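You operate a simulated robot arm through the tools that you are given. There is no shell and no other tool. Be economical: measure what you need, move in short steps, check, and stop when the job is done.

You run a simulated two-armed robot. Do the job below in one go: nothing can be reset, and whatever is moved stays where it is left.

## Task
Take the bundle of large forks on the inside of the top carton of the near stack and put it away on the top of the low red bench. Put the bag of small forks on the top of the tumbling machine. Take the grey tin on the top of the bagging bench and put it away on the ledge under the branch valves. Put the green paper roll on the shelf under the bagging bench. Put the orange-band spoon bundle on the top of the bagging bench away on the top of the sorting bench. Turn the stop dial to 3. Take the black-band spoon bundle and leave it on top of the blue-handled tray. Press the black set button three times. Shut the brown drawer. Push the red drawer shut. Take the blue-band spoon stack and leave it in the front white tray of the bagging bench. Put one of the delivery signs from the top of the sorting bench on the top of the bagging bench. The order is free. Set down upright: bundle of large forks.

It is judged by the outcome, as a careful person would: the job done as asked, and still so three seconds after it is handed in. It fails if anything else is knocked over, pushed out of place, dropped, spilled or broken.

## Robot
Two 7-joint arms with fingered hands on one trunk, on a base that drives. Base frame: it is fixed to the floor where the robot stands at the start and does not move with it; the origin is under the middle of the robot, x ahead of it, y to its left, z up; the surface under the hand at the start is at about z = 0.841. Readings come in m, degrees, newtons and seconds.
The left shoulder is at the start at [0.037, 0.17, 1.197], the right one opposite. With the tool pointing down near the work surface each hand reaches from about 0.26 to 0.76 m from the robot's upright axis, wherever it stands, measured 20 degrees to its own side. Places, roughly: bag of small forks [0.5, -6.25, 0.75]; black set button [0.8, -8.6, 0.8]; black-band spoon bundle (13x3x3 cm) [0.5, -8.8, 0.8]; blue-band spoon stack (13x3x3 cm) [1.4, -8.8, 0.8]; blue-handled tray [3, -4.75, 0.75]; brown drawer [1.1, -8.7, 0.8]; bundle of large forks [0.5, 0, 0.75]; delivery sign [1.5, -9, 0.75]; front white tray of the bagging bench (24x18 cm) [0.9, -5.72, 0.8]; green paper roll (6x6x3 cm) [-0.1, -5.7, 0.8]; grey tin [0.75, -6.25, 0.75]; ledge under the branch valves (42x15 cm) [-2.72, -1.66, 0.72]; orange-band spoon bundle (13x3x3 cm) [-0.8, -6.2, 0.8]; red drawer [1.2, -8.7, 0.8]; shelf under the bagging bench [-0.1, -6, 0.3]; stop dial [0.6, -8.6, 0.8]; top of the bagging bench [-0.1, -6, 0.8]; top of the low red bench [-1.5, 1.1, 0.6]; top of the sorting bench [1, -8.9, 0.8]; top of the tumbling machine [-3.1, -8.9, 1.4]. Payload 4 kg a hand.
Tool frame (each hand has its own): the origin (TCP) lies between the finger pads and is the grasp point; the fingertips stand 0.026 m ahead of it; z points along the fingers, y is the line along which they close. The gripper opens to 0.132 m. The gripper's body begins 0.073 m behind the TCP. The gripper is a hand of 4 fingers: y runs from the thumb to the fingers, the wrist lies at [0, 0, -0.224] in the tool frame.
Orientation is told as [roll, pitch, yaw] about the base's x, y, z axes, in that order, counted from this pose: with the fingers straight down and closing along the base's y, the tool's x points along the base's -x, its y along +y and its z along -z.

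## Interface
- The arms move only by the tool servo_tool. It takes "left_steps", "right_steps" or both (then of equal length, played together; a hand with none holds still); each is a list of rows, each a list of 6 numbers: the shift along the tool's x, y, z in m, then the turn, a rotation vector about the tool's x, y, z in degrees. In form: [[tx, ty, tz, ax, ay, az], ...]. A call has 1 to 10 rows; each row is the pose to reach, as a shift and turn from the pose commanded when the call began, along the tool's axes at that moment. A row lasts 0.2 s, in which the tool goes at most 0.05 m and 8.6 degrees; a call with a longer step from one row to the next is refused whole. Where a pose cannot be reached the arm comes as near as it can. A force on the tool above 40 N (or 10 N above the force at the start of the call, whichever is more), or a blocked arm, ends the call early, and 0.2 s more pass. In this call time passes only in rows, and 0.2 s behind the last. It gives the time, the measured TCP pose, the force on the tool (base axes), the opening and the grip force at its end, in the units of the frame above (readings bear some noise), with the torque about the TCP (base axes, N m) and any sound that the robot's microphone picked up.
- Cameras (640 x 400 px; columns grow to the right, rows downward): "scene" is now at [0.1106, 0.0305, 1.3659]; the picture's right is [0.23, -0.97, -0.00], its down [-0.61, -0.14, -0.78] and it looks along [0.76, 0.18, -0.62] (base axes); focal length 287 px, centre (320, 200). "left" rides on the left gripper at [-0.068, 0.002, -0.097] in its tool frame; the picture's right is [-0.02, -1.00, 0.00], its down [0.82, -0.02, -0.58] and it looks along [0.58, -0.01, 0.82] (tool axes); focal length 270 px, centre (320, 200). "right" rides on the right gripper at [0.068, 0.002, -0.097] in its tool frame; the picture's right is [-0.03, 1.00, 0.00], its down [-0.82, -0.02, -0.58] and it looks along [-0.58, -0.01, 0.82] (tool axes); focal length 270 px, centre (320, 200). There is no depth. A picture from a camera that has moved, and an enlarged one, comes with that camera's place and axes in the base frame and with its lens. The place of the scene camera against the robot may be out by one fixed shift of up to 0.012 m in any direction.
- camera(camera): a new picture of that camera. The clock stands still meanwhile.
- lift_body(by): slides the trunk up (or, below 0, down) by that many m; the arms and the scene camera ride with it, the base frame stays. It gives what a move gives, with no picture.
- drive_base(legs): drives the robot by 1 to 6 legs, each [ahead, turn to the left] in m and degrees, along the robot's own axes; the way and the turn of a leg run together, so that a leg with both is an arc; at most 1.5 m and 180 degrees a leg. The arms and the cameras ride along, it lands a little off, and it stops where it bumps. It gives what a move gives.
- move_fingers(finger1, finger2, finger3, thumb_bend, hand): sets how far each is bent, from 0 (flat) to 1 (curled in); at 0.3 the hand is open as for a grip, at 0.7 the pads meet at the TCP. One left out holds its place. A second passes; each finger stops where it meets its share of the squeeze, and holds until it gets a number again. It is the only way to open and close the hand. It gives what a move gives, with no picture; readings hold the bend of each and the force on the fingers (four entries, about 0 where the hand has none), thumb and palm.
- aim_head(pan, tilt): turns the head with the scene camera to pan (to the left, within 86 degrees either way) and tilt (down, from -29 to 69), counted from straight ahead of the robot. It gives what a move gives.
- inspect(camera, box): a new picture of the part [left, top, right, bottom] of that camera's present view, enlarged. The clock stands still meanwhile.
- sign_off(): hands the job in; it is judged then, once.

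Work in short steps. Places have to be worked out from the pictures, the camera data and where the tool is seen: move nearer, look again, correct. Check each grasp and each placing, and mend what went wrong. You have 525 turns and 302 pictures in all, those below and enlarged ones among them. Open the grippers and draw the arms clear of the work before you hand the job in, unless the task says otherwise; then end with one line.

The tools are called after "Call:" by a JSON object that holds its "method" and its "body". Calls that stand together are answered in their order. servo_tool: Moves the arms, as the interface text tells. Its arguments: {"type":"object","properties":{"left_steps":{"type":"array"},"right_steps":{"type":"array"}},"required":[]} The other tools are called the same way: lift_body (by) slides the trunk up or down; move_fingers (finger1, finger2, finger3, thumb_bend, hand) moves the fingers one by one; drive_base (legs) drives the base; aim_head (pan, tilt) turns the head that bears the scene camera; camera (camera) takes a picture; inspect (camera, box) takes an enlarged picture of a part of a camera's view; sign_off () hands the job in.

At the start:

```text
time_s: 0.0
left_tcp_pos: [0.5297, 0.3502, 1.1694]
left_tcp_rot: [0.1, 0.2, 0.0]
left_contact_force: [-0.1, 0.2, -0.1]
left_torque: [0.0, -0.02, 0.01]
left_width: 0.1324
left_grip_force: 0.0
left_shape: jaw
left_bend: [0.3, 0.3, 0.3, 0.3]
left_finger forces: [0.0, 0.0, 0.1, 0.0, 0.0, 0.0]
right_tcp_pos: [0.5102, -0.1788, 1.1686]
right_tcp_rot: [0.0, 0.0, 0.0]
right_contact_force: [0.4, 0.4, -0.7]
right_torque: [0.01, 0.0, 0.02]
right_width: 0.1322
right_grip_force: 0.0
right_shape: jaw
right_bend: [0.3, 0.3, 0.3, 0.3]
right_finger forces: [0.0, 0.1, 0.0, 0.1, 0.1, 0.0]
trunk travel left (down, up): [-0.425, 0.33]
robot x, y, heading: [0.0047, -0.0, -0.2]
head pan, tilt: [13.0, 38.5]
```

scene: 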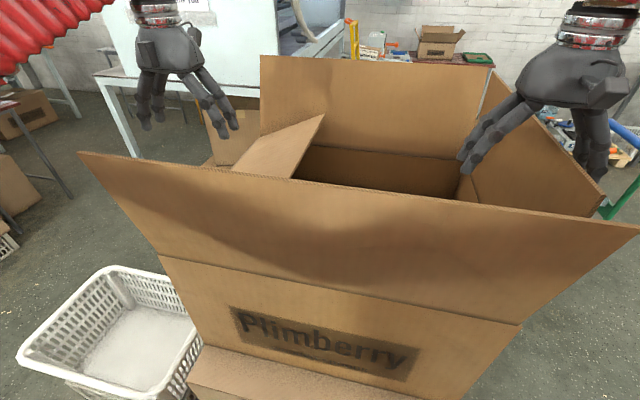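
right: 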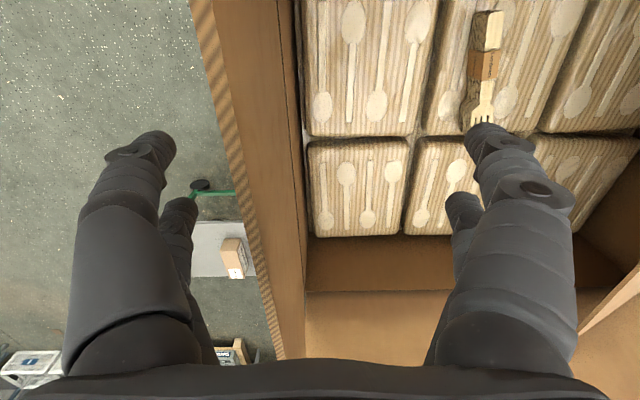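
left: 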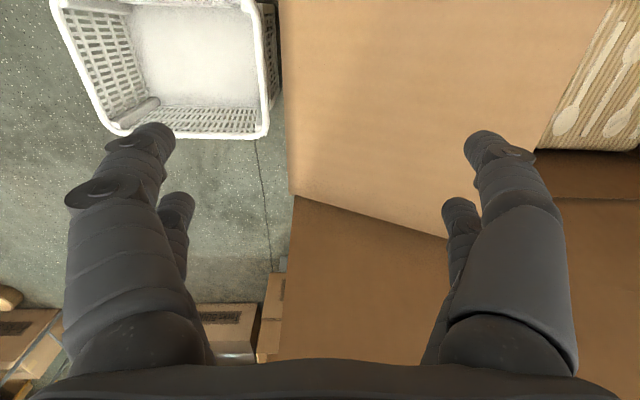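

First I look closer at the fork bundle in the carton, and at the scene to either side.

Call:
{"method": "inspect", "body": {"camera": "right", "box": [400, 0, 600, 140]}}

Call:
{"method": "aim_head", "body": {"pan": 0, "tilt": 55}}

Call:
{"method": "camera", "body": {"camera": "scene"}}

```text
2.86 times, centred on (500, 70) of right
camera zoom: at [0.4424, -0.1753, 1.2664], right [0.03, 1.0, 0.0], down [0.82, -0.02, 0.58], along [0.58, -0.01, -0.82], focal length 772 px, centre (-194, 571)
```

zoom: 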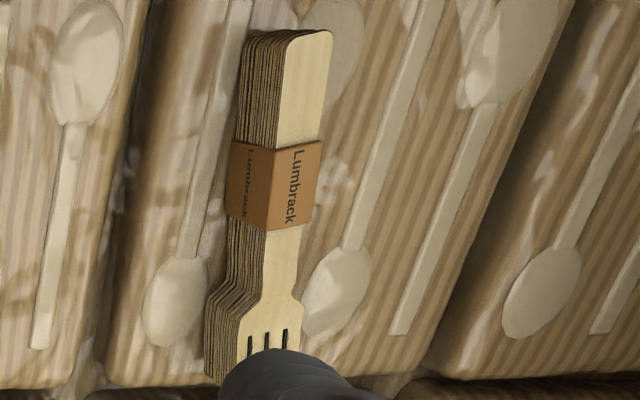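

```text
time_s: 0.8
left_tcp_pos: [0.5318, 0.3501, 1.1705]
left_tcp_rot: [0.0, -0.1, 0.0]
left_contact_force: [-0.3, 0.1, 0.2]
left_torque: [-0.05, -0.03, 0.02]
left_width: 0.1319
left_grip_force: 0.0
left_shape: jaw
left_bend: [0.3, 0.3, 0.3, 0.3]
left_finger forces: [0.0, 0.0, 0.0, 0.0, 0.0, 0.0]
right_tcp_pos: [0.51, -0.1778, 1.17]
right_tcp_rot: [0.0, 0.0, 0.1]
right_contact_force: [-0.4, -0.4, -0.2]
right_torque: [0.02, -0.03, -0.01]
right_width: 0.132
right_grip_force: 0.1
right_shape: jaw
right_bend: [0.3, 0.3, 0.3, 0.3]
right_finger forces: [0.1, 0.0, 0.0, 0.1, 0.0, 0.0]
trunk travel left (down, up): [-0.425, 0.33]
robot x, y, heading: [-0.0023, 0.0007, -0.0]
head pan, tilt: [0.0, 55.0]
```

```text
297 pictures are left
camera scene: at [0.099, 0.0112, 1.343], right [0.0, -1.0, 0.0], down [-0.82, 0.0, -0.57], along [0.57, 0.0, -0.82], focal length 287 px, centre (320, 200)
```

scene: 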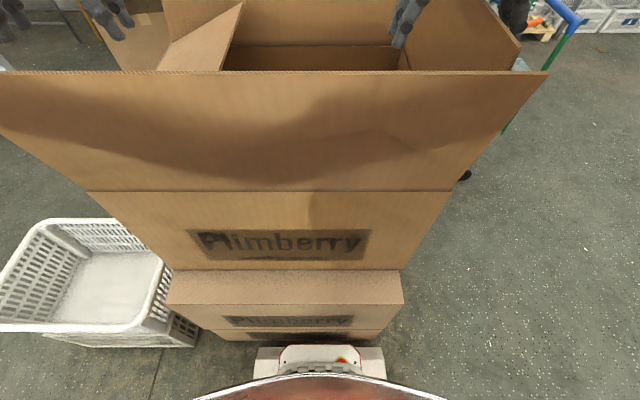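

The bundle lies along x near [0.53, 0.09, ~0.78]. I slide the right hand over it at the present height, moving the left hand outward for clearance.

Call:
{"method": "servo_tool", "body": {"right_steps": [[0, 0.045, 0, 0, 0, 0], [0, 0.09, 0, 0, 0, 0], [0, 0.135, 0, 0, 0, 0], [0, 0.18, 0, 0, 0, 0], [0, 0.225, 0, 0, 0, 0], [0, 0.265, 0, 0, 0, 0]], "left_steps": [[0, 0.03, 0, 0, 0, 0], [0, 0.06, 0, 0, 0, 0], [0, 0.09, 0, 0, 0, 0], [0, 0.12, 0, 0, 0, 0], [0, 0.15, 0, 0, 0, 0], [0, 0.15, 0, 0, 0, 0]]}}

Call:
{"method": "camera", "body": {"camera": "right"}}

Call:
{"method": "aim_head", "body": {"pan": 0, "tilt": 25}}

Call:
{"method": "camera", "body": {"camera": "scene"}}

```text
time_s: 1.3
left_tcp_pos: [0.5291, 0.3788, 1.1728]
left_tcp_rot: [0.1, 0.1, 0.0]
left_contact_force: [0.1, -0.2, 0.3]
left_torque: [0.02, -0.02, 0.0]
left_width: 0.132
left_grip_force: 0.0
left_shape: jaw
left_bend: [0.3, 0.3, 0.3, 0.3]
left_finger forces: [0.0, 0.0, 0.0, 0.0, 0.1, 0.0]
right_tcp_pos: [0.5125, -0.1431, 1.1692]
right_tcp_rot: [-1.1, 0.3, -1.1]
right_contact_force: [0.7, -23.3, 4.9]
right_torque: [0.28, 0.03, 0.24]
right_width: 0.1322
right_grip_force: 0.0
right_shape: jaw
right_bend: [0.3, 0.3, 0.26, 0.27]
right_finger forces: [0.0, 0.1, 8.6, 0.0, 14.6, 0.0]
trunk travel left (down, up): [-0.425, 0.33]
robot x, y, heading: [0.0, -0.0026, -0.0]
head pan, tilt: [0.0, 55.0]
stopped in row 2 (right hand): the force on the tool passed its limit at 55 N (the readings are from after the stop); the commanded pose is now the measured one
```

```text
296 pictures are left
camera right: at [0.4445, -0.1377, 1.2664], right [0.04, 1.0, -0.02], down [0.82, -0.03, 0.58], along [0.57, -0.04, -0.82], focal length 270 px, centre (320, 200)
```

right: 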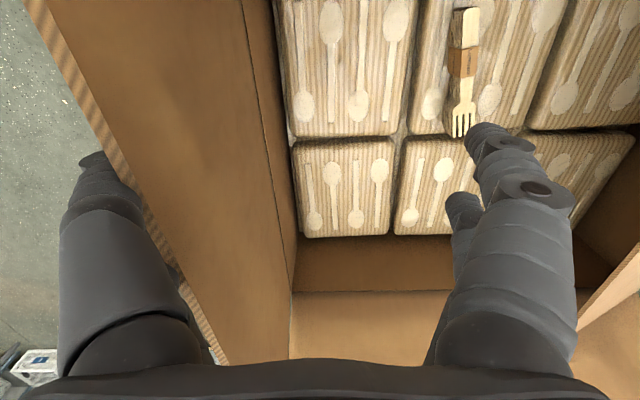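

```text
time_s: 2.2
left_tcp_pos: [0.5297, 0.3789, 1.1716]
left_tcp_rot: [0.2, 0.2, 0.0]
left_contact_force: [-0.1, 0.6, -0.5]
left_torque: [-0.03, 0.04, -0.02]
left_width: 0.1318
left_grip_force: 0.0
left_shape: jaw
left_bend: [0.3, 0.3, 0.3, 0.3]
left_finger forces: [0.0, 0.0, 0.1, 0.0, 0.0, 0.0]
right_tcp_pos: [0.5124, -0.1415, 1.1691]
right_tcp_rot: [-0.9, 0.4, -0.9]
right_contact_force: [3.0, -29.3, 9.8]
right_torque: [0.12, 0.12, 0.33]
right_width: 0.1317
right_grip_force: 0.0
right_shape: jaw
right_bend: [0.3, 0.3, 0.26, 0.27]
right_finger forces: [0.1, 0.0, 11.7, 0.0, 19.3, 0.0]
trunk travel left (down, up): [-0.425, 0.33]
robot x, y, heading: [-0.0027, -0.0005, -0.3]
head pan, tilt: [0.0, 25.0]
```

```text
295 pictures are left
camera scene: at [0.1186, 0.0067, 1.3869], right [0.0, -1.0, 0.0], down [-0.42, 0.0, -0.91], along [0.91, 0.0, -0.42], focal length 287 px, centre (320, 200)
```

scene: 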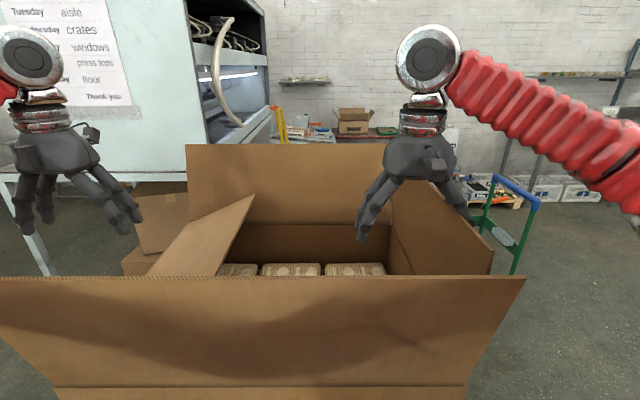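

The right thumb ran into the right flap. I back off, rise above the flaps, then cross over.

Call:
{"method": "servo_tool", "body": {"right_steps": [[0, -0.035, 0, 0, 0, 0], [0, -0.05, -0.03, 0, 0, 0], [0, -0.05, -0.075, 0, 0, 0], [0, -0.05, -0.12, 0, 0, 0], [0, -0.05, -0.16, 0, 0, 0]]}}

Call:
{"method": "camera", "body": {"camera": "scene"}}

```text
time_s: 3.4
left_tcp_pos: [0.5292, 0.3834, 1.1709]
left_tcp_rot: [-0.2, 0.1, 0.0]
left_contact_force: [-0.4, 0.7, 1.1]
left_torque: [-0.02, -0.05, 0.02]
left_width: 0.1316
left_grip_force: 0.1
left_shape: jaw
left_bend: [0.3, 0.3, 0.3, 0.3]
left_finger forces: [0.0, 0.0, 0.0, 0.0, 0.0, 0.0]
right_tcp_pos: [0.5084, -0.1823, 1.3293]
right_tcp_rot: [-0.8, 0.2, -0.7]
right_contact_force: [-0.2, 0.0, 0.0]
right_torque: [0.02, -0.03, -0.02]
right_width: 0.1322
right_grip_force: 0.0
right_shape: jaw
right_bend: [0.3, 0.3, 0.3, 0.3]
right_finger forces: [0.0, 0.1, 0.1, 0.1, 0.1, 0.1]
trunk travel left (down, up): [-0.425, 0.33]
robot x, y, heading: [0.0003, 0.0002, 0.1]
head pan, tilt: [0.0, 25.0]
```

```text
294 pictures are left
camera scene: at [0.1179, 0.0117, 1.387], right [0.0, -1.0, 0.0], down [-0.42, 0.0, -0.91], along [0.91, 0.0, -0.42], focal length 287 px, centre (320, 200)
```

scene: 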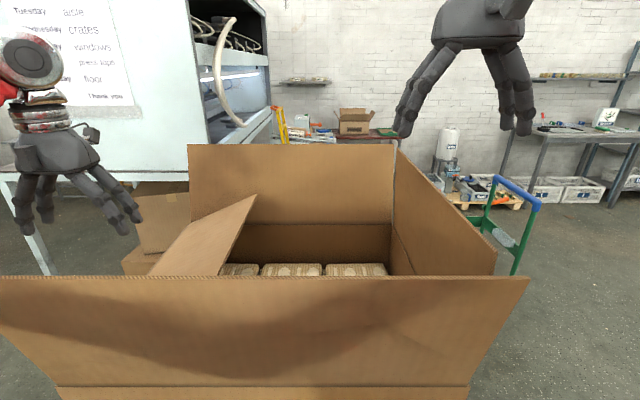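

The flaps rise to about z 1.2, so I cross at this height, then look straight into the carton.

Call:
{"method": "servo_tool", "body": {"right_steps": [[0, 0.045, 0, 0, 0, 0], [0, 0.09, 0, 0, 0, 0], [0, 0.135, 0, 0, 0, 0], [0, 0.18, 0, 0, 0, 0], [0, 0.225, 0, 0, 0, 0], [0, 0.265, 0, 0, 0, 0]], "left_steps": [[0, 0.03, 0, 0, 0, 0], [0, 0.06, 0, 0, 0, 0], [0, 0.09, 0, 0, 0, 0], [0, 0.12, 0, 0, 0, 0], [0, 0.15, 0, 0, 0, 0], [0, 0.15, 0, 0, 0, 0]]}}

Call:
{"method": "camera", "body": {"camera": "right"}}

Call:
{"method": "camera", "body": {"camera": "scene"}}

```text
time_s: 4.8
left_tcp_pos: [0.5303, 0.5384, 1.17]
left_tcp_rot: [-0.1, 0.0, 0.1]
left_contact_force: [0.4, 0.5, -0.8]
left_torque: [-0.05, -0.03, -0.02]
left_width: 0.132
left_grip_force: 0.1
left_shape: jaw
left_bend: [0.3, 0.3, 0.3, 0.3]
left_finger forces: [0.1, 0.0, 0.0, 0.0, 0.0, 0.1]
right_tcp_pos: [0.5148, 0.0812, 1.3255]
right_tcp_rot: [-0.8, 0.1, -0.9]
right_contact_force: [1.1, 1.1, 0.5]
right_torque: [-0.03, 0.03, 0.01]
right_width: 0.1321
right_grip_force: 0.0
right_shape: jaw
right_bend: [0.3, 0.3, 0.3, 0.3]
right_finger forces: [0.0, 0.1, 0.0, 0.0, 0.0, 0.0]
trunk travel left (down, up): [-0.425, 0.33]
robot x, y, heading: [-0.0022, -0.0026, 0.1]
head pan, tilt: [0.0, 25.0]
```

```text
293 pictures are left
camera right: at [0.4465, 0.0865, 1.4225], right [0.04, 1.0, -0.01], down [0.82, -0.02, 0.58], along [0.58, -0.04, -0.82], focal length 270 px, centre (320, 200)
```

right: 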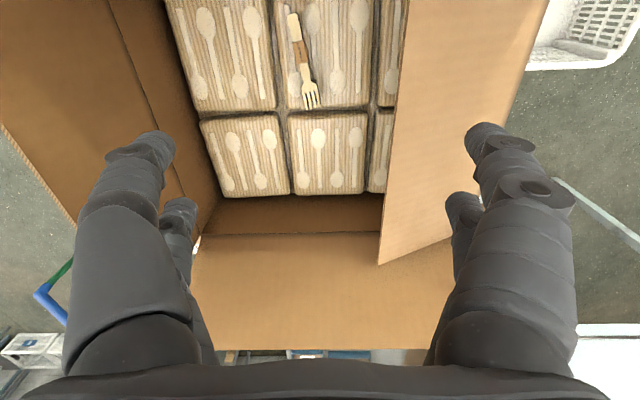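

```text
292 pictures are left
camera scene: at [0.1182, 0.0132, 1.387], right [0.0, -1.0, 0.0], down [-0.42, 0.0, -0.91], along [0.91, 0.0, -0.42], focal length 287 px, centre (320, 200)
```

scene: 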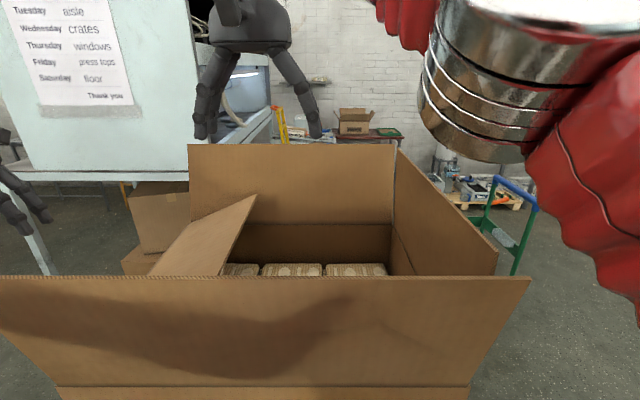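

Triangulating, the bundle centre is about [0.53, 0.04, 0.86], turned ~8°. I raise the trunk so the elbow stays above the flaps.

Call:
{"method": "lift_body", "body": {"by": 0.28}}

Call:
{"method": "servo_tool", "body": {"right_steps": [[0, -0.02, 0.04, 0, 0, -4], [0, -0.042, 0.08, 0, 0, -9], [0, -0.042, 0.12, 0, 0, -9], [0, -0.042, 0.165, 0, 0, -9], [0, -0.042, 0.21, 0, 0, -9], [-0.01, -0.042, 0.255, 0, 0, -9], [-0.01, -0.042, 0.3, 0, 0, -9]]}}

Call:
{"method": "camera", "body": {"camera": "right"}}

Call:
{"method": "camera", "body": {"camera": "scene"}}

```text
time_s: 7.6
left_tcp_pos: [0.5304, 0.534, 1.4517]
left_tcp_rot: [0.1, 0.1, 0.1]
left_contact_force: [0.8, -0.2, 0.9]
left_torque: [0.04, -0.01, 0.01]
left_width: 0.1318
left_grip_force: 0.0
left_shape: jaw
left_bend: [0.3, 0.3, 0.3, 0.3]
left_finger forces: [0.0, 0.1, 0.1, 0.0, 0.0, 0.0]
right_tcp_pos: [0.5226, 0.0364, 1.6401]
right_tcp_rot: [2.8, -1.7, -4.8]
right_contact_force: [0.3, 0.2, 0.0]
right_torque: [0.0, 0.02, -0.02]
right_width: 0.1319
right_grip_force: 0.1
right_shape: jaw
right_bend: [0.3, 0.3, 0.3, 0.3]
right_finger forces: [0.0, 0.0, 0.0, 0.1, 0.1, 0.0]
trunk travel left (down, up): [-0.705, 0.05]
robot x, y, heading: [-0.002, 0.0011, 0.0]
head pan, tilt: [0.0, 25.0]
```

```text
time_s: 9.2
left_tcp_pos: [0.5317, 0.5327, 1.4507]
left_tcp_rot: [0.0, 0.1, 0.1]
left_contact_force: [0.0, 0.5, -0.5]
left_torque: [0.01, -0.02, -0.02]
left_width: 0.1319
left_grip_force: 0.0
left_shape: jaw
left_bend: [0.3, 0.3, 0.3, 0.3]
left_finger forces: [0.0, 0.1, 0.0, 0.0, 0.0, 0.0]
right_tcp_pos: [0.5234, 0.036, 1.3245]
right_tcp_rot: [-0.9, -1.7, 8.2]
right_contact_force: [0.4, 0.7, 0.3]
right_torque: [0.03, 0.02, 0.02]
right_width: 0.1321
right_grip_force: 0.0
right_shape: jaw
right_bend: [0.3, 0.3, 0.3, 0.3]
right_finger forces: [0.1, 0.0, 0.1, 0.0, 0.0, 0.0]
trunk travel left (down, up): [-0.705, 0.05]
robot x, y, heading: [0.002, -0.0001, -0.0]
head pan, tilt: [0.0, 25.0]
```

```text
291 pictures are left
camera right: at [0.4527, 0.0291, 1.4203], right [-0.12, 0.99, -0.02], down [0.79, 0.1, 0.6], along [0.6, 0.06, -0.8], focal length 270 px, centre (320, 200)
```

right: 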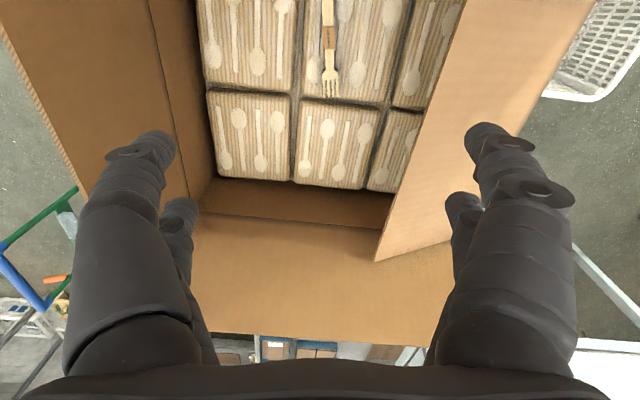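

```text
290 pictures are left
camera scene: at [0.0982, 0.0105, 1.6678], right [0.0, -1.0, 0.0], down [-0.42, 0.0, -0.91], along [0.91, 0.0, -0.42], focal length 287 px, centre (320, 200)
```

scene: 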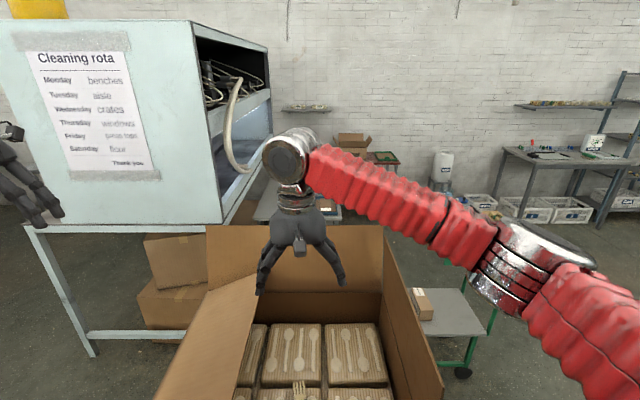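

Aligned well. I lift the trunk the last bit and go down in part, watching the elbow against the flaps.

Call:
{"method": "lift_body", "body": {"by": 0.05}}

Call:
{"method": "servo_tool", "body": {"right_steps": [[0, 0, 0.045, 0, 0, 0], [0, 0.005, 0.09, 0, 0, 0], [0, 0.01, 0.135, 0, 0, 0], [0, 0.01, 0.18, 0, 0, 0], [0, 0.01, 0.225, 0, 0, 0], [0, 0.01, 0.27, 0, 0, 0], [0, 0.01, 0.31, 0, 0, 0]]}}

Call:
{"method": "camera", "body": {"camera": "right"}}

Call:
{"method": "camera", "body": {"camera": "scene"}}

```text
time_s: 10.2
left_tcp_pos: [0.531, 0.5323, 1.5003]
left_tcp_rot: [0.0, 0.2, 0.1]
left_contact_force: [-0.1, 0.2, 0.5]
left_torque: [0.03, 0.01, 0.0]
left_width: 0.132
left_grip_force: 0.1
left_shape: jaw
left_bend: [0.3, 0.3, 0.3, 0.3]
left_finger forces: [0.0, 0.1, 0.0, 0.0, 0.0, 0.0]
right_tcp_pos: [0.5225, 0.0349, 1.3723]
right_tcp_rot: [-1.1, -1.5, 8.2]
right_contact_force: [-0.9, -0.7, 0.3]
right_torque: [0.03, 0.01, 0.02]
right_width: 0.132
right_grip_force: 0.1
right_shape: jaw
right_bend: [0.3, 0.3, 0.3, 0.3]
right_finger forces: [0.1, 0.1, 0.0, 0.1, 0.1, 0.0]
trunk travel left (down, up): [-0.755, 0.0]
robot x, y, heading: [0.0014, 0.0032, -0.4]
head pan, tilt: [0.0, 25.0]
```

```text
time_s: 11.8
left_tcp_pos: [0.5314, 0.5327, 1.4996]
left_tcp_rot: [-0.1, 0.1, 0.1]
left_contact_force: [-0.2, 1.4, -0.6]
left_torque: [-0.04, -0.03, -0.01]
left_width: 0.1322
left_grip_force: 0.1
left_shape: jaw
left_bend: [0.3, 0.3, 0.3, 0.3]
left_finger forces: [0.0, 0.0, 0.1, 0.0, 0.1, 0.1]
right_tcp_pos: [0.5334, 0.0393, 1.0612]
right_tcp_rot: [-1.1, -1.6, 8.3]
right_contact_force: [0.2, 0.2, 1.2]
right_torque: [0.0, -0.01, 0.0]
right_width: 0.1322
right_grip_force: 0.1
right_shape: jaw
right_bend: [0.3, 0.3, 0.3, 0.3]
right_finger forces: [0.0, 0.0, 0.0, 0.1, 0.1, 0.1]
trunk travel left (down, up): [-0.755, 0.0]
robot x, y, heading: [-0.0034, 0.0031, -0.2]
head pan, tilt: [0.0, 25.0]
```

```text
289 pictures are left
camera right: at [0.4618, 0.0334, 1.1577], right [-0.12, 0.99, -0.02], down [0.79, 0.11, 0.6], along [0.6, 0.06, -0.8], focal length 270 px, centre (320, 200)
```

right: 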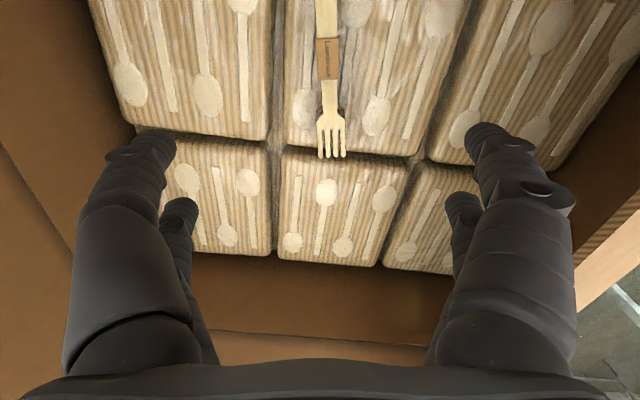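

```text
288 pictures are left
camera scene: at [0.0972, 0.0115, 1.7177], right [0.0, -1.0, 0.0], down [-0.42, 0.0, -0.91], along [0.91, 0.0, -0.42], focal length 287 px, centre (320, 200)
```

scene: 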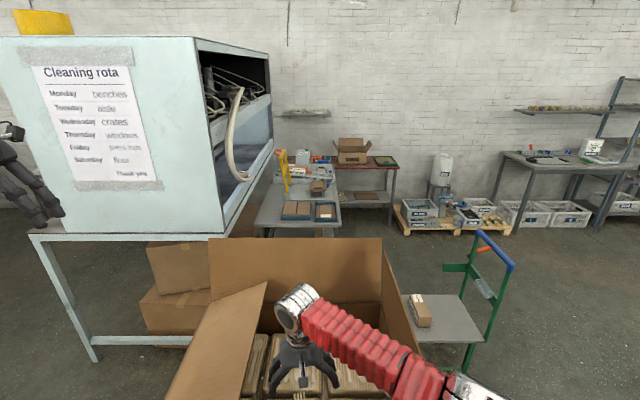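

The bundle is nearly centred between the fingers. I go down to about z 0.91.

Call:
{"method": "servo_tool", "body": {"right_steps": [[0, 0.003, 0.04, 0, 0, 0], [0.005, 0.006, 0.08, 0, 0, 0], [0.01, 0.008, 0.12, 0, 0, 0], [0.015, 0.008, 0.15, 0, 0, 0]]}}

Call:
{"method": "camera", "body": {"camera": "right"}}

```text
time_s: 13.0
left_tcp_pos: [0.5305, 0.5325, 1.5015]
left_tcp_rot: [0.1, 0.1, 0.2]
left_contact_force: [0.8, 0.0, -0.7]
left_torque: [0.0, 0.01, 0.02]
left_width: 0.132
left_grip_force: 0.0
left_shape: jaw
left_bend: [0.3, 0.3, 0.3, 0.3]
left_finger forces: [0.0, 0.0, 0.0, 0.1, 0.0, 0.0]
right_tcp_pos: [0.5319, 0.0136, 0.9195]
right_tcp_rot: [-2.3, -2.7, 6.6]
right_contact_force: [-0.1, -0.2, 0.3]
right_torque: [-0.02, -0.02, 0.0]
right_width: 0.1319
right_grip_force: 0.0
right_shape: jaw
right_bend: [0.3, 0.3, 0.3, 0.3]
right_finger forces: [0.1, 0.0, 0.0, 0.1, 0.0, 0.0]
right hand out of reach, approached as far as the arm can: row 4
trunk travel left (down, up): [-0.755, 0.0]
robot x, y, heading: [-0.0036, -0.0003, -0.4]
head pan, tilt: [0.0, 25.0]
stopped in row 4 (right hand): the arm was blocked; the commanded pose is now the measured one
```

```text
287 pictures are left
camera right: at [0.4572, 0.0111, 1.0143], right [-0.09, 1.0, -0.04], down [0.78, 0.09, 0.62], along [0.62, 0.02, -0.79], focal length 270 px, centre (320, 200)
```

right: 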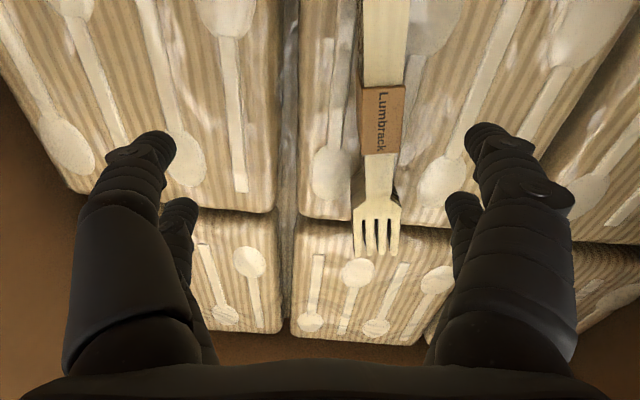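

The arm ran to its reach limit. I raise the hand slightly and lower the trunk 0.08.

Call:
{"method": "servo_tool", "body": {"right_steps": [[0, 0, -0.045, 0, 0, 0]]}}

Call:
{"method": "lift_body", "body": {"by": -0.08}}

Call:
{"method": "servo_tool", "body": {"right_steps": [[0.01, 0.015, 0, 2, 0, -2], [0.01, 0.032, 0, 2, 2, -2]]}}

Call:
{"method": "camera", "body": {"camera": "right"}}

Call:
{"method": "aim_head", "body": {"pan": -10, "tilt": 50}}

Call:
{"method": "camera", "body": {"camera": "scene"}}

```text
time_s: 13.4
left_tcp_pos: [0.5311, 0.5346, 1.5003]
left_tcp_rot: [0.0, 0.1, 0.0]
left_contact_force: [-0.8, -0.6, 0.3]
left_torque: [0.07, 0.01, 0.0]
left_width: 0.132
left_grip_force: 0.1
left_shape: jaw
left_bend: [0.3, 0.3, 0.3, 0.3]
left_finger forces: [0.0, 0.0, 0.0, 0.0, 0.0, 0.0]
right_tcp_pos: [0.5226, 0.0225, 0.9672]
right_tcp_rot: [-2.1, -2.6, 6.8]
right_contact_force: [1.2, 3.2, 5.5]
right_torque: [-0.34, 0.17, 0.0]
right_width: 0.1318
right_grip_force: 0.0
right_shape: jaw
right_bend: [0.3, 0.3, 0.3, 0.3]
right_finger forces: [0.0, 0.0, 0.0, 0.1, 0.1, 0.0]
trunk travel left (down, up): [-0.755, 0.0]
robot x, y, heading: [-0.003, 0.0009, 0.3]
head pan, tilt: [0.0, 25.0]
```

```text
time_s: 14.3
left_tcp_pos: [0.5685, 0.536, 1.4049]
left_tcp_rot: [-0.1, 2.2, -0.1]
left_contact_force: [1.3, 0.4, -1.1]
left_torque: [0.02, 0.14, -0.01]
left_width: 0.1319
left_grip_force: 0.1
left_shape: jaw
left_bend: [0.3, 0.3, 0.3, 0.3]
left_finger forces: [0.1, 0.0, 0.1, 0.0, 0.0, 0.0]
right_tcp_pos: [0.6178, 0.0249, 0.957]
right_tcp_rot: [-2.3, -9.3, 7.1]
right_contact_force: [-0.5, 1.1, 0.7]
right_torque: [-0.14, 0.01, -0.05]
right_width: 0.1322
right_grip_force: 0.0
right_shape: jaw
right_bend: [0.3, 0.3, 0.3, 0.3]
right_finger forces: [0.1, 0.0, 0.0, 0.0, 0.0, 0.0]
trunk travel left (down, up): [-0.687, 0.069]
robot x, y, heading: [0.0, -0.0033, -0.1]
head pan, tilt: [0.0, 25.0]
stopped: the arm was blocked; the commanded pose is now the measured one
```

```text
time_s: 14.9
left_tcp_pos: [0.5281, 0.5421, 1.4325]
left_tcp_rot: [-0.2, 0.3, 0.4]
left_contact_force: [0.4, 1.8, 0.5]
left_torque: [-0.14, -0.01, -0.01]
left_width: 0.1317
left_grip_force: 0.0
left_shape: jaw
left_bend: [0.3, 0.3, 0.3, 0.3]
left_finger forces: [0.0, 0.0, 0.1, 0.1, 0.0, 0.1]
right_tcp_pos: [0.6191, 0.0432, 0.997]
right_tcp_rot: [-6.4, -11.7, 8.2]
right_contact_force: [0.7, -2.1, 0.1]
right_torque: [0.06, 0.03, 0.02]
right_width: 0.132
right_grip_force: 0.0
right_shape: jaw
right_bend: [0.3, 0.3, 0.3, 0.3]
right_finger forces: [0.0, 0.0, 0.0, 0.0, 0.1, 0.0]
trunk travel left (down, up): [-0.687, 0.069]
robot x, y, heading: [0.0042, 0.0002, -0.1]
head pan, tilt: [0.0, 25.0]
stopped in row 2 (right hand): the arm was blocked; the commanded pose is now the measured one
```

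```text
286 pictures are left
camera right: at [0.5319, 0.0436, 1.0781], right [-0.1, 0.99, -0.1], down [0.67, 0.14, 0.73], along [0.74, 0.0, -0.68], focal length 270 px, centre (320, 200)
```

right: 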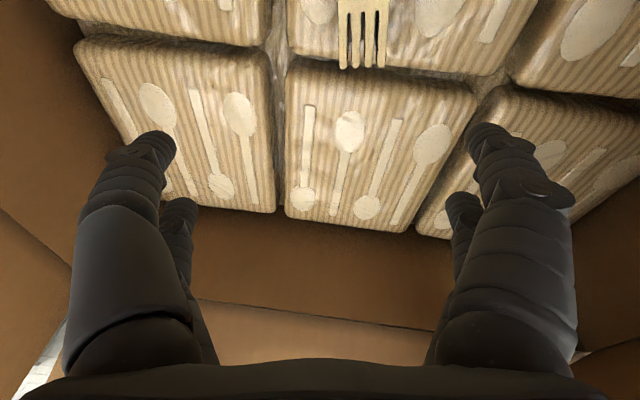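

```text
time_s: 15.8
left_tcp_pos: [0.5312, 0.536, 1.4332]
left_tcp_rot: [0.1, 0.3, 0.1]
left_contact_force: [0.0, -0.3, 0.1]
left_torque: [0.0, -0.01, -0.04]
left_width: 0.132
left_grip_force: 0.1
left_shape: jaw
left_bend: [0.3, 0.3, 0.3, 0.3]
left_finger forces: [0.0, 0.0, 0.0, 0.0, 0.0, 0.0]
right_tcp_pos: [0.6173, 0.0458, 0.9983]
right_tcp_rot: [-5.9, -11.7, 8.7]
right_contact_force: [-0.4, 0.8, 1.0]
right_torque: [0.04, -0.03, 0.01]
right_width: 0.1321
right_grip_force: 0.1
right_shape: jaw
right_bend: [0.3, 0.3, 0.3, 0.3]
right_finger forces: [0.0, 0.0, 0.0, 0.0, 0.0, 0.0]
trunk travel left (down, up): [-0.687, 0.069]
robot x, y, heading: [0.0023, -0.0007, -0.3]
head pan, tilt: [-10.0, 50.0]
```

```text
285 pictures are left
camera scene: at [0.1119, -0.0011, 1.6121], right [-0.18, -0.98, 0.0], down [-0.77, 0.13, -0.63], along [0.62, -0.11, -0.78], focal length 287 px, centre (320, 200)
```

scene: 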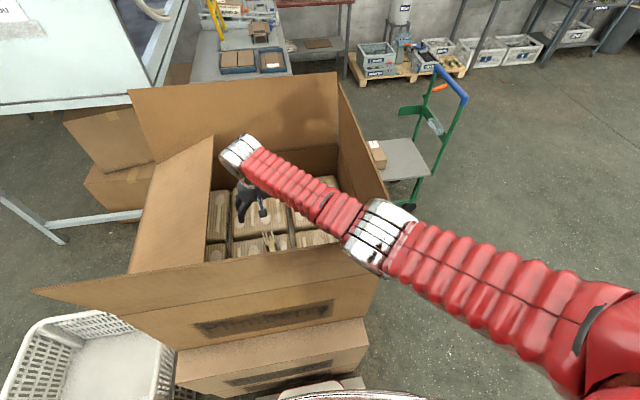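

The right elbow rests on the front flap. The left shoulder lines up better with the bundle, so I raise everything, take the right hand out, and use the left arm nearly straight.

Call:
{"method": "lift_body", "body": {"by": 0.069}}

Call:
{"method": "servo_tool", "body": {"right_steps": [[0, 0, -0.045, 0, 0, 0], [0, 0, -0.09, 0, 0, 0], [0, 0, -0.135, 2, 4, 2], [0, 0, -0.18, 4, 8, 4], [0, 0, -0.225, 5, 11, 6], [0, 0, -0.27, 5, 11, 8], [0, 0, -0.31, 5, 11, 8], [0, 0, -0.35, 5, 11, 8], [0, 0, -0.39, 5, 11, 8]]}}

```text
time_s: 16.1
left_tcp_pos: [0.5052, 0.5437, 1.4391]
left_tcp_rot: [-0.2, -0.3, 0.4]
left_contact_force: [1.1, 0.4, -1.5]
left_torque: [-0.07, 0.1, 0.03]
left_width: 0.1322
left_grip_force: 0.1
left_shape: jaw
left_bend: [0.3, 0.3, 0.3, 0.3]
left_finger forces: [0.0, 0.0, 0.0, 0.0, 0.0, 0.1]
right_tcp_pos: [0.6169, 0.0503, 1.0267]
right_tcp_rot: [-6.6, -14.4, 8.7]
right_contact_force: [0.2, -0.7, -0.3]
right_torque: [0.03, -0.01, 0.04]
right_width: 0.1321
right_grip_force: 0.0
right_shape: jaw
right_bend: [0.3, 0.3, 0.3, 0.3]
right_finger forces: [0.0, 0.1, 0.0, 0.1, 0.0, 0.0]
trunk travel left (down, up): [-0.69, 0.066]
robot x, y, heading: [0.0015, -0.0005, 0.1]
head pan, tilt: [-10.0, 50.0]
stopped: the arm was blocked; the commanded pose is now the measured one
```

```text
time_s: 16.5
left_tcp_pos: [0.4791, 0.5409, 1.4506]
left_tcp_rot: [0.1, -1.7, 0.1]
left_contact_force: [1.4, 0.9, -1.7]
left_torque: [-0.08, 0.09, 0.0]
left_width: 0.132
left_grip_force: 0.1
left_shape: jaw
left_bend: [0.3, 0.3, 0.3, 0.3]
left_finger forces: [0.1, 0.1, 0.0, 0.0, 0.0, 0.1]
right_tcp_pos: [0.5968, 0.0557, 1.0647]
right_tcp_rot: [-6.4, -16.5, 8.9]
right_contact_force: [-1.7, 0.3, -6.0]
right_torque: [0.0, -0.28, 0.0]
right_width: 0.1317
right_grip_force: 0.0
right_shape: jaw
right_bend: [0.3, 0.3, 0.3, 0.3]
right_finger forces: [0.0, 0.1, 0.0, 0.0, 0.1, 0.0]
trunk travel left (down, up): [-0.69, 0.066]
robot x, y, heading: [0.0041, -0.0005, 0.1]
head pan, tilt: [-10.0, 50.0]
stopped in row 1 (right hand): the arm was blocked; the commanded pose is now the measured one
```

Still blocked; I look at where the arm touches.

Call:
{"method": "aim_head", "body": {"pan": -20, "tilt": 60}}

Call:
{"method": "camera", "body": {"camera": "scene"}}

```text
time_s: 17.2
left_tcp_pos: [0.485, 0.5338, 1.4522]
left_tcp_rot: [0.3, -1.6, 0.1]
left_contact_force: [0.4, 0.2, -0.5]
left_torque: [0.0, -0.01, 0.02]
left_width: 0.1321
left_grip_force: 0.0
left_shape: jaw
left_bend: [0.3, 0.3, 0.3, 0.3]
left_finger forces: [0.0, 0.1, 0.1, 0.0, 0.1, 0.1]
right_tcp_pos: [0.5912, 0.0472, 1.0482]
right_tcp_rot: [-6.3, -14.9, 8.7]
right_contact_force: [-0.4, 0.4, -0.3]
right_torque: [0.03, 0.02, 0.01]
right_width: 0.132
right_grip_force: 0.1
right_shape: jaw
right_bend: [0.3, 0.3, 0.3, 0.3]
right_finger forces: [0.0, 0.0, 0.0, 0.0, 0.1, 0.1]
trunk travel left (down, up): [-0.69, 0.066]
robot x, y, heading: [0.0026, 0.0026, -0.2]
head pan, tilt: [-20.0, 60.0]
```

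```text
284 pictures are left
camera scene: at [0.0694, -0.0123, 1.6021], right [-0.34, -0.94, 0.0], down [-0.81, 0.3, -0.5], along [0.47, -0.17, -0.87], focal length 287 px, centre (320, 200)
```

scene: 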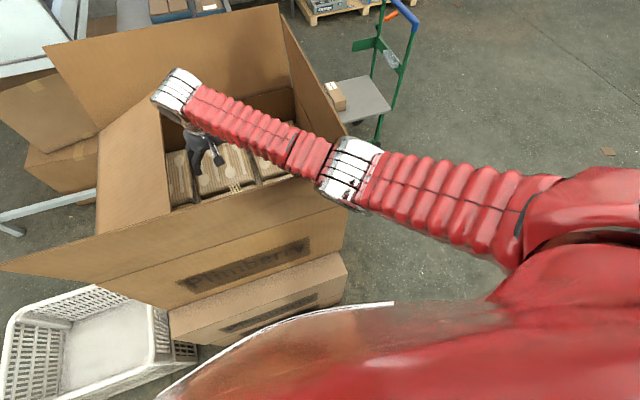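

The body seems to have been caught mid-motion, so the stop may be transient. I try a slow small rise of the hand alone.

Call:
{"method": "servo_tool", "body": {"right_steps": [[0, 0, -0.01, 0, 0, 0], [0, 0, -0.02, 0, 0, 0], [0, 0, -0.03, 0, 0, 0], [0, 0, -0.04, 0, 0, 0], [0, 0, -0.05, 0, 0, 0]]}}

Call:
{"method": "camera", "body": {"camera": "right"}}

```text
time_s: 18.4
left_tcp_pos: [0.4851, 0.5321, 1.4529]
left_tcp_rot: [0.3, -1.6, 0.0]
left_contact_force: [0.6, -0.5, -0.3]
left_torque: [0.02, 0.01, -0.03]
left_width: 0.1319
left_grip_force: 0.1
left_shape: jaw
left_bend: [0.3, 0.3, 0.3, 0.3]
left_finger forces: [0.0, 0.1, 0.1, 0.1, 0.0, 0.2]
right_tcp_pos: [0.578, 0.0512, 1.0999]
right_tcp_rot: [-6.2, -15.0, 8.7]
right_contact_force: [0.4, 0.0, -0.4]
right_torque: [-0.04, -0.04, 0.0]
right_width: 0.1323
right_grip_force: 0.0
right_shape: jaw
right_bend: [0.3, 0.3, 0.3, 0.3]
right_finger forces: [0.1, 0.0, 0.0, 0.1, 0.0, 0.0]
trunk travel left (down, up): [-0.69, 0.066]
robot x, y, heading: [0.002, -0.0007, 0.1]
head pan, tilt: [-20.0, 60.0]
```

```text
283 pictures are left
camera right: at [0.4856, 0.051, 1.1749], right [-0.1, 0.99, -0.1], down [0.63, 0.14, 0.77], along [0.77, 0.01, -0.63], focal length 270 px, centre (320, 200)
```

right: 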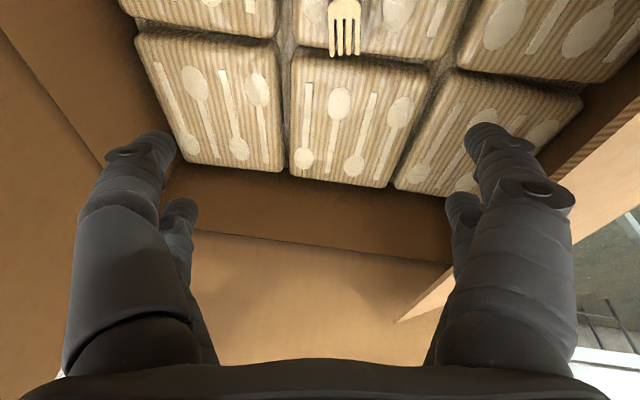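

It is free now. I continue upward and straighten the tool (testing the sign of the turn).

Call:
{"method": "servo_tool", "body": {"right_steps": [[0, 0, -0.03, 0, 2, 0], [0, 0, -0.06, -1, 5, 0], [0, 0, -0.09, -2, 8, 0], [0, 0, -0.12, -3, 11, 0], [0, 0, -0.15, -4, 15, 0], [0, 0, -0.18, -6, 15, 0], [0, 0, -0.22, -6, 15, 4], [0, 0, -0.26, -6, 15, 8], [0, 0, -0.3, -6, 15, 8], [0, 0, -0.33, -6, 15, 8]]}}

```text
time_s: 20.6
left_tcp_pos: [0.4841, 0.5341, 1.4528]
left_tcp_rot: [0.2, -1.7, 0.1]
left_contact_force: [-1.6, 0.2, 0.3]
left_torque: [0.05, -0.04, 0.02]
left_width: 0.1319
left_grip_force: 0.0
left_shape: jaw
left_bend: [0.3, 0.3, 0.3, 0.3]
left_finger forces: [0.0, 0.0, 0.0, 0.1, 0.0, 0.0]
right_tcp_pos: [0.4856, 0.0768, 1.4177]
right_tcp_rot: [0.9, -0.4, 0.0]
right_contact_force: [-0.5, 0.7, -0.3]
right_torque: [-0.01, -0.04, 0.02]
right_width: 0.1323
right_grip_force: 0.0
right_shape: jaw
right_bend: [0.3, 0.3, 0.3, 0.3]
right_finger forces: [0.0, 0.1, 0.0, 0.0, 0.1, 0.0]
trunk travel left (down, up): [-0.69, 0.066]
robot x, y, heading: [0.0024, -0.0017, -0.1]
head pan, tilt: [-20.0, 60.0]
```

Clear. I move the right hand out to the side, lift the trunk to the top, and bring the left hand over the bundle.

Call:
{"method": "servo_tool", "body": {"right_steps": [[0, -0.045, 0, 0, 0, 0], [0, -0.09, 0, 0, 0, 0], [0, -0.135, 0, 0, 0, 0], [0, -0.18, 0, 0, 0, 0], [0, -0.225, 0, 0, 0, 0], [0, -0.27, 0, 0, 0, 0], [0, -0.315, 0, 0, 0, 0], [0, -0.36, 0, 0, 0, 0], [0, -0.4, 0, 0, 0, 0]]}}

Call:
{"method": "lift_body", "body": {"by": 0.066}}

Call:
{"method": "servo_tool", "body": {"left_steps": [[-0.02, -0.04, 0, 0, 1, -2], [-0.04, -0.085, 0, 0, 1, -4], [-0.06, -0.13, 0, 0, 1, -6], [-0.08, -0.175, 0, 0, 1, -8], [-0.09, -0.22, 0, 0, 1, -8], [-0.09, -0.265, 0, 0, 1, -8], [-0.09, -0.31, 0, 0, 1, -8], [-0.09, -0.355, 0, 0, 1, -8], [-0.09, -0.4, 0, 0, 1, -8], [-0.09, -0.44, 0, 0, 1, -8]]}}

Call:
{"method": "servo_tool", "body": {"left_steps": [[0, -0.045, 0, 0, 0, 0]]}}

Call:
{"method": "camera", "body": {"camera": "left"}}

```text
time_s: 22.6
left_tcp_pos: [0.4837, 0.5318, 1.4536]
left_tcp_rot: [0.3, -1.8, 0.0]
left_contact_force: [-0.6, -0.1, 0.3]
left_torque: [0.03, 0.01, 0.01]
left_width: 0.1319
left_grip_force: 0.0
left_shape: jaw
left_bend: [0.3, 0.3, 0.3, 0.3]
left_finger forces: [0.0, 0.1, 0.0, 0.0, 0.0, 0.0]
right_tcp_pos: [0.4849, -0.3257, 1.4064]
right_tcp_rot: [1.0, -0.5, 0.0]
right_contact_force: [0.5, -0.2, 1.1]
right_torque: [-0.01, 0.02, -0.02]
right_width: 0.132
right_grip_force: 0.0
right_shape: jaw
right_bend: [0.3, 0.3, 0.3, 0.3]
right_finger forces: [0.0, 0.0, 0.0, 0.0, 0.1, 0.0]
trunk travel left (down, up): [-0.69, 0.066]
robot x, y, heading: [0.0006, -0.0012, 0.3]
head pan, tilt: [-20.0, 60.0]
```

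```text
time_s: 23.6
left_tcp_pos: [0.4851, 0.534, 1.5183]
left_tcp_rot: [0.3, -1.6, 0.0]
left_contact_force: [-0.4, -0.6, -0.4]
left_torque: [0.0, -0.02, -0.02]
left_width: 0.1319
left_grip_force: 0.0
left_shape: jaw
left_bend: [0.3, 0.3, 0.3, 0.3]
left_finger forces: [0.0, 0.0, 0.0, 0.0, 0.0, 0.0]
right_tcp_pos: [0.4892, -0.3245, 1.4735]
right_tcp_rot: [1.0, -0.4, 0.0]
right_contact_force: [0.7, -0.3, 0.1]
right_torque: [0.02, -0.03, 0.0]
right_width: 0.1322
right_grip_force: 0.0
right_shape: jaw
right_bend: [0.3, 0.3, 0.3, 0.3]
right_finger forces: [0.0, 0.0, 0.0, 0.1, 0.0, 0.1]
trunk travel left (down, up): [-0.755, 0.0]
robot x, y, heading: [0.0013, 0.0007, -0.2]
head pan, tilt: [-20.0, 60.0]
```

```text
time_s: 25.8
left_tcp_pos: [0.577, 0.0899, 1.5179]
left_tcp_rot: [0.3, -0.6, 8.0]
left_contact_force: [-0.3, 0.6, -1.0]
left_torque: [0.05, 0.02, 0.03]
left_width: 0.132
left_grip_force: 0.1
left_shape: jaw
left_bend: [0.3, 0.3, 0.3, 0.3]
left_finger forces: [0.0, 0.0, 0.0, 0.1, 0.1, 0.0]
right_tcp_pos: [0.4897, -0.3273, 1.4739]
right_tcp_rot: [1.1, -0.4, 0.1]
right_contact_force: [0.2, -0.4, -0.2]
right_torque: [0.03, 0.06, -0.02]
right_width: 0.1319
right_grip_force: 0.0
right_shape: jaw
right_bend: [0.3, 0.3, 0.3, 0.3]
right_finger forces: [0.0, 0.0, 0.1, 0.0, 0.0, 0.0]
trunk travel left (down, up): [-0.755, 0.0]
robot x, y, heading: [-0.0014, -0.0008, -0.2]
head pan, tilt: [-20.0, 60.0]
```

```text
time_s: 26.2
left_tcp_pos: [0.5817, 0.0436, 1.5168]
left_tcp_rot: [0.3, -0.7, 8.0]
left_contact_force: [0.1, -0.8, 0.3]
left_torque: [0.06, -0.03, 0.0]
left_width: 0.1319
left_grip_force: 0.0
left_shape: jaw
left_bend: [0.3, 0.3, 0.3, 0.3]
left_finger forces: [0.0, 0.1, 0.0, 0.1, 0.0, 0.0]
right_tcp_pos: [0.4896, -0.3295, 1.4733]
right_tcp_rot: [1.1, -0.4, 0.0]
right_contact_force: [-0.8, -0.3, -0.8]
right_torque: [0.09, -0.04, -0.02]
right_width: 0.1318
right_grip_force: 0.1
right_shape: jaw
right_bend: [0.3, 0.3, 0.3, 0.3]
right_finger forces: [0.0, 0.0, 0.0, 0.0, 0.0, 0.1]
trunk travel left (down, up): [-0.755, 0.0]
robot x, y, heading: [-0.001, -0.0001, -0.2]
head pan, tilt: [-20.0, 60.0]
```

```text
282 pictures are left
camera left: at [0.6489, 0.0542, 1.6154], right [0.16, -0.99, -0.01], down [-0.81, -0.14, 0.57], along [-0.56, -0.09, -0.82], focal length 270 px, centre (320, 200)
```

left: 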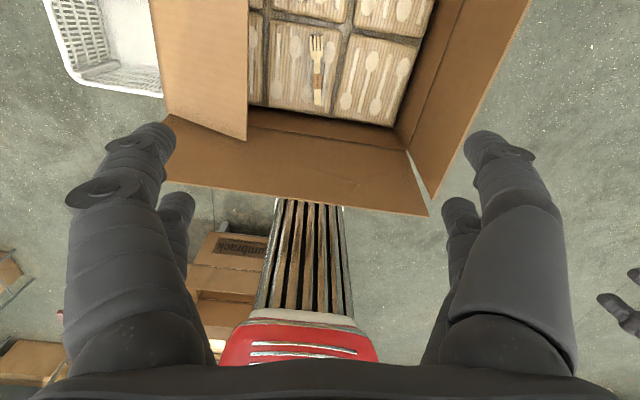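

Bundle from the left camera: tines at [0.604, 0.055], handle end at [0.445, 0.032]. I descend towards x≈0.565, y≈0.05 in two stages.

Call:
{"method": "servo_tool", "body": {"left_steps": [[0.005, 0.003, 0.045, 0, 0, 0], [0.01, 0.005, 0.09, 0, 0, 0], [0.01, 0.005, 0.135, 0, 0, 0], [0.01, 0.005, 0.18, 0, 0, 0], [0.01, 0.005, 0.225, 0, 0, 0], [0.01, 0.005, 0.27, 0, 0, 0], [0.015, 0.005, 0.315, 0, 0, 0], [0.02, 0.005, 0.36, 0, 0, 0], [0.02, 0.005, 0.4, 0, 0, 0]]}}

Call:
{"method": "camera", "body": {"camera": "left"}}

Call:
{"method": "aim_head", "body": {"pan": 10, "tilt": 50}}

Call:
{"method": "camera", "body": {"camera": "scene"}}

```text
time_s: 28.2
left_tcp_pos: [0.5655, 0.052, 1.12]
left_tcp_rot: [0.1, -0.6, 7.9]
left_contact_force: [-0.2, 0.5, 0.3]
left_torque: [0.03, -0.04, -0.01]
left_width: 0.1319
left_grip_force: 0.0
left_shape: jaw
left_bend: [0.3, 0.3, 0.3, 0.3]
left_finger forces: [0.0, 0.0, 0.0, 0.0, 0.0, 0.0]
right_tcp_pos: [0.4892, -0.3249, 1.4739]
right_tcp_rot: [1.0, -0.2, 0.1]
right_contact_force: [0.0, 0.1, 0.2]
right_torque: [0.0, -0.01, 0.02]
right_width: 0.1321
right_grip_force: 0.0
right_shape: jaw
right_bend: [0.3, 0.3, 0.3, 0.3]
right_finger forces: [0.0, 0.0, 0.1, 0.0, 0.0, 0.0]
trunk travel left (down, up): [-0.755, 0.0]
robot x, y, heading: [0.0007, -0.0021, -0.3]
head pan, tilt: [-20.0, 60.0]
```

```text
281 pictures are left
camera left: at [0.6313, 0.0623, 1.218], right [0.17, -0.99, 0.0], down [-0.81, -0.14, 0.57], along [-0.56, -0.09, -0.82], focal length 270 px, centre (320, 200)
```

left: 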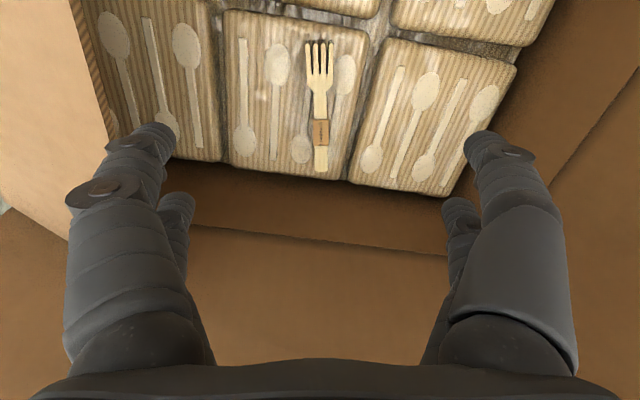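

```text
time_s: 29.2
left_tcp_pos: [0.5632, 0.0522, 1.121]
left_tcp_rot: [0.2, -0.7, 7.9]
left_contact_force: [0.8, 0.3, -0.3]
left_torque: [0.02, -0.02, -0.01]
left_width: 0.1319
left_grip_force: 0.0
left_shape: jaw
left_bend: [0.3, 0.3, 0.3, 0.3]
left_finger forces: [0.0, 0.0, 0.0, 0.0, 0.0, 0.0]
right_tcp_pos: [0.4883, -0.3253, 1.4738]
right_tcp_rot: [1.0, -0.5, 0.0]
right_contact_force: [0.8, -0.4, -0.9]
right_torque: [0.02, -0.02, 0.03]
right_width: 0.1322
right_grip_force: 0.1
right_shape: jaw
right_bend: [0.3, 0.3, 0.3, 0.3]
right_finger forces: [0.0, 0.0, 0.0, 0.1, 0.0, 0.0]
trunk travel left (down, up): [-0.755, 0.0]
robot x, y, heading: [-0.0013, -0.0018, 0.1]
head pan, tilt: [10.0, 50.0]
```

```text
280 pictures are left
camera scene: at [0.0817, 0.0235, 1.6807], right [0.17, -0.99, 0.0], down [-0.76, -0.13, -0.64], along [0.63, 0.11, -0.77], focal length 287 px, centre (320, 200)
```

scene: 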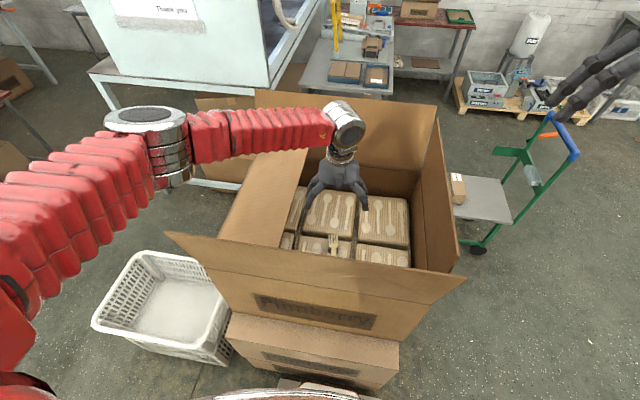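

The left elbow swings clear outside the flaps and the bundle is centred. I descend 0.2 m more.

Call:
{"method": "servo_tool", "body": {"left_steps": [[0, 0, 0.035, 0, 0, 0], [0.0, 0, 0.07, 0, 0, 0], [0.0, 0, 0.105, 0, 0, 0], [0.0, 0, 0.14, 0, 0, 0], [0.0, 0, 0.17, 0, 0, 0], [0.0, 0, 0.2, 0, 0, 0]]}}

Call:
{"method": "camera", "body": {"camera": "left"}}

Call:
{"method": "camera", "body": {"camera": "scene"}}

```text
time_s: 30.6
left_tcp_pos: [0.5579, 0.055, 0.9227]
left_tcp_rot: [0.1, -0.7, 8.0]
left_contact_force: [-0.5, 0.0, 0.0]
left_torque: [0.03, 0.02, 0.0]
left_width: 0.1321
left_grip_force: 0.0
left_shape: jaw
left_bend: [0.3, 0.3, 0.3, 0.3]
left_finger forces: [0.0, 0.0, 0.0, 0.0, 0.0, 0.0]
left hand out of reach, approached as far as the arm can: row 6
right_tcp_pos: [0.4882, -0.3262, 1.4745]
right_tcp_rot: [1.0, -0.4, 0.0]
right_contact_force: [0.2, 0.9, 0.5]
right_torque: [0.03, 0.02, -0.01]
right_width: 0.1322
right_grip_force: 0.0
right_shape: jaw
right_bend: [0.3, 0.3, 0.3, 0.3]
right_finger forces: [0.1, 0.1, 0.1, 0.0, 0.1, 0.0]
trunk travel left (down, up): [-0.755, 0.0]
robot x, y, heading: [0.0004, 0.0027, -0.2]
head pan, tilt: [10.0, 50.0]
```

```text
279 pictures are left
camera left: at [0.6245, 0.066, 1.0202], right [0.16, -0.99, 0.0], down [-0.81, -0.14, 0.57], along [-0.56, -0.09, -0.82], focal length 270 px, centre (320, 200)
```

left: 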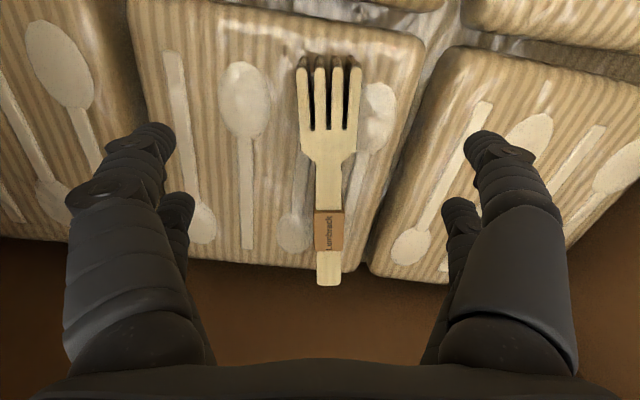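

```text
278 pictures are left
camera scene: at [0.0811, 0.0227, 1.6807], right [0.17, -0.99, 0.0], down [-0.76, -0.13, -0.64], along [0.63, 0.11, -0.77], focal length 287 px, centre (320, 200)
```

scene: 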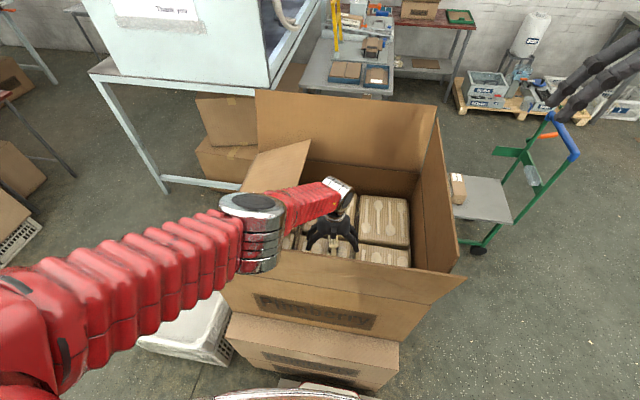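

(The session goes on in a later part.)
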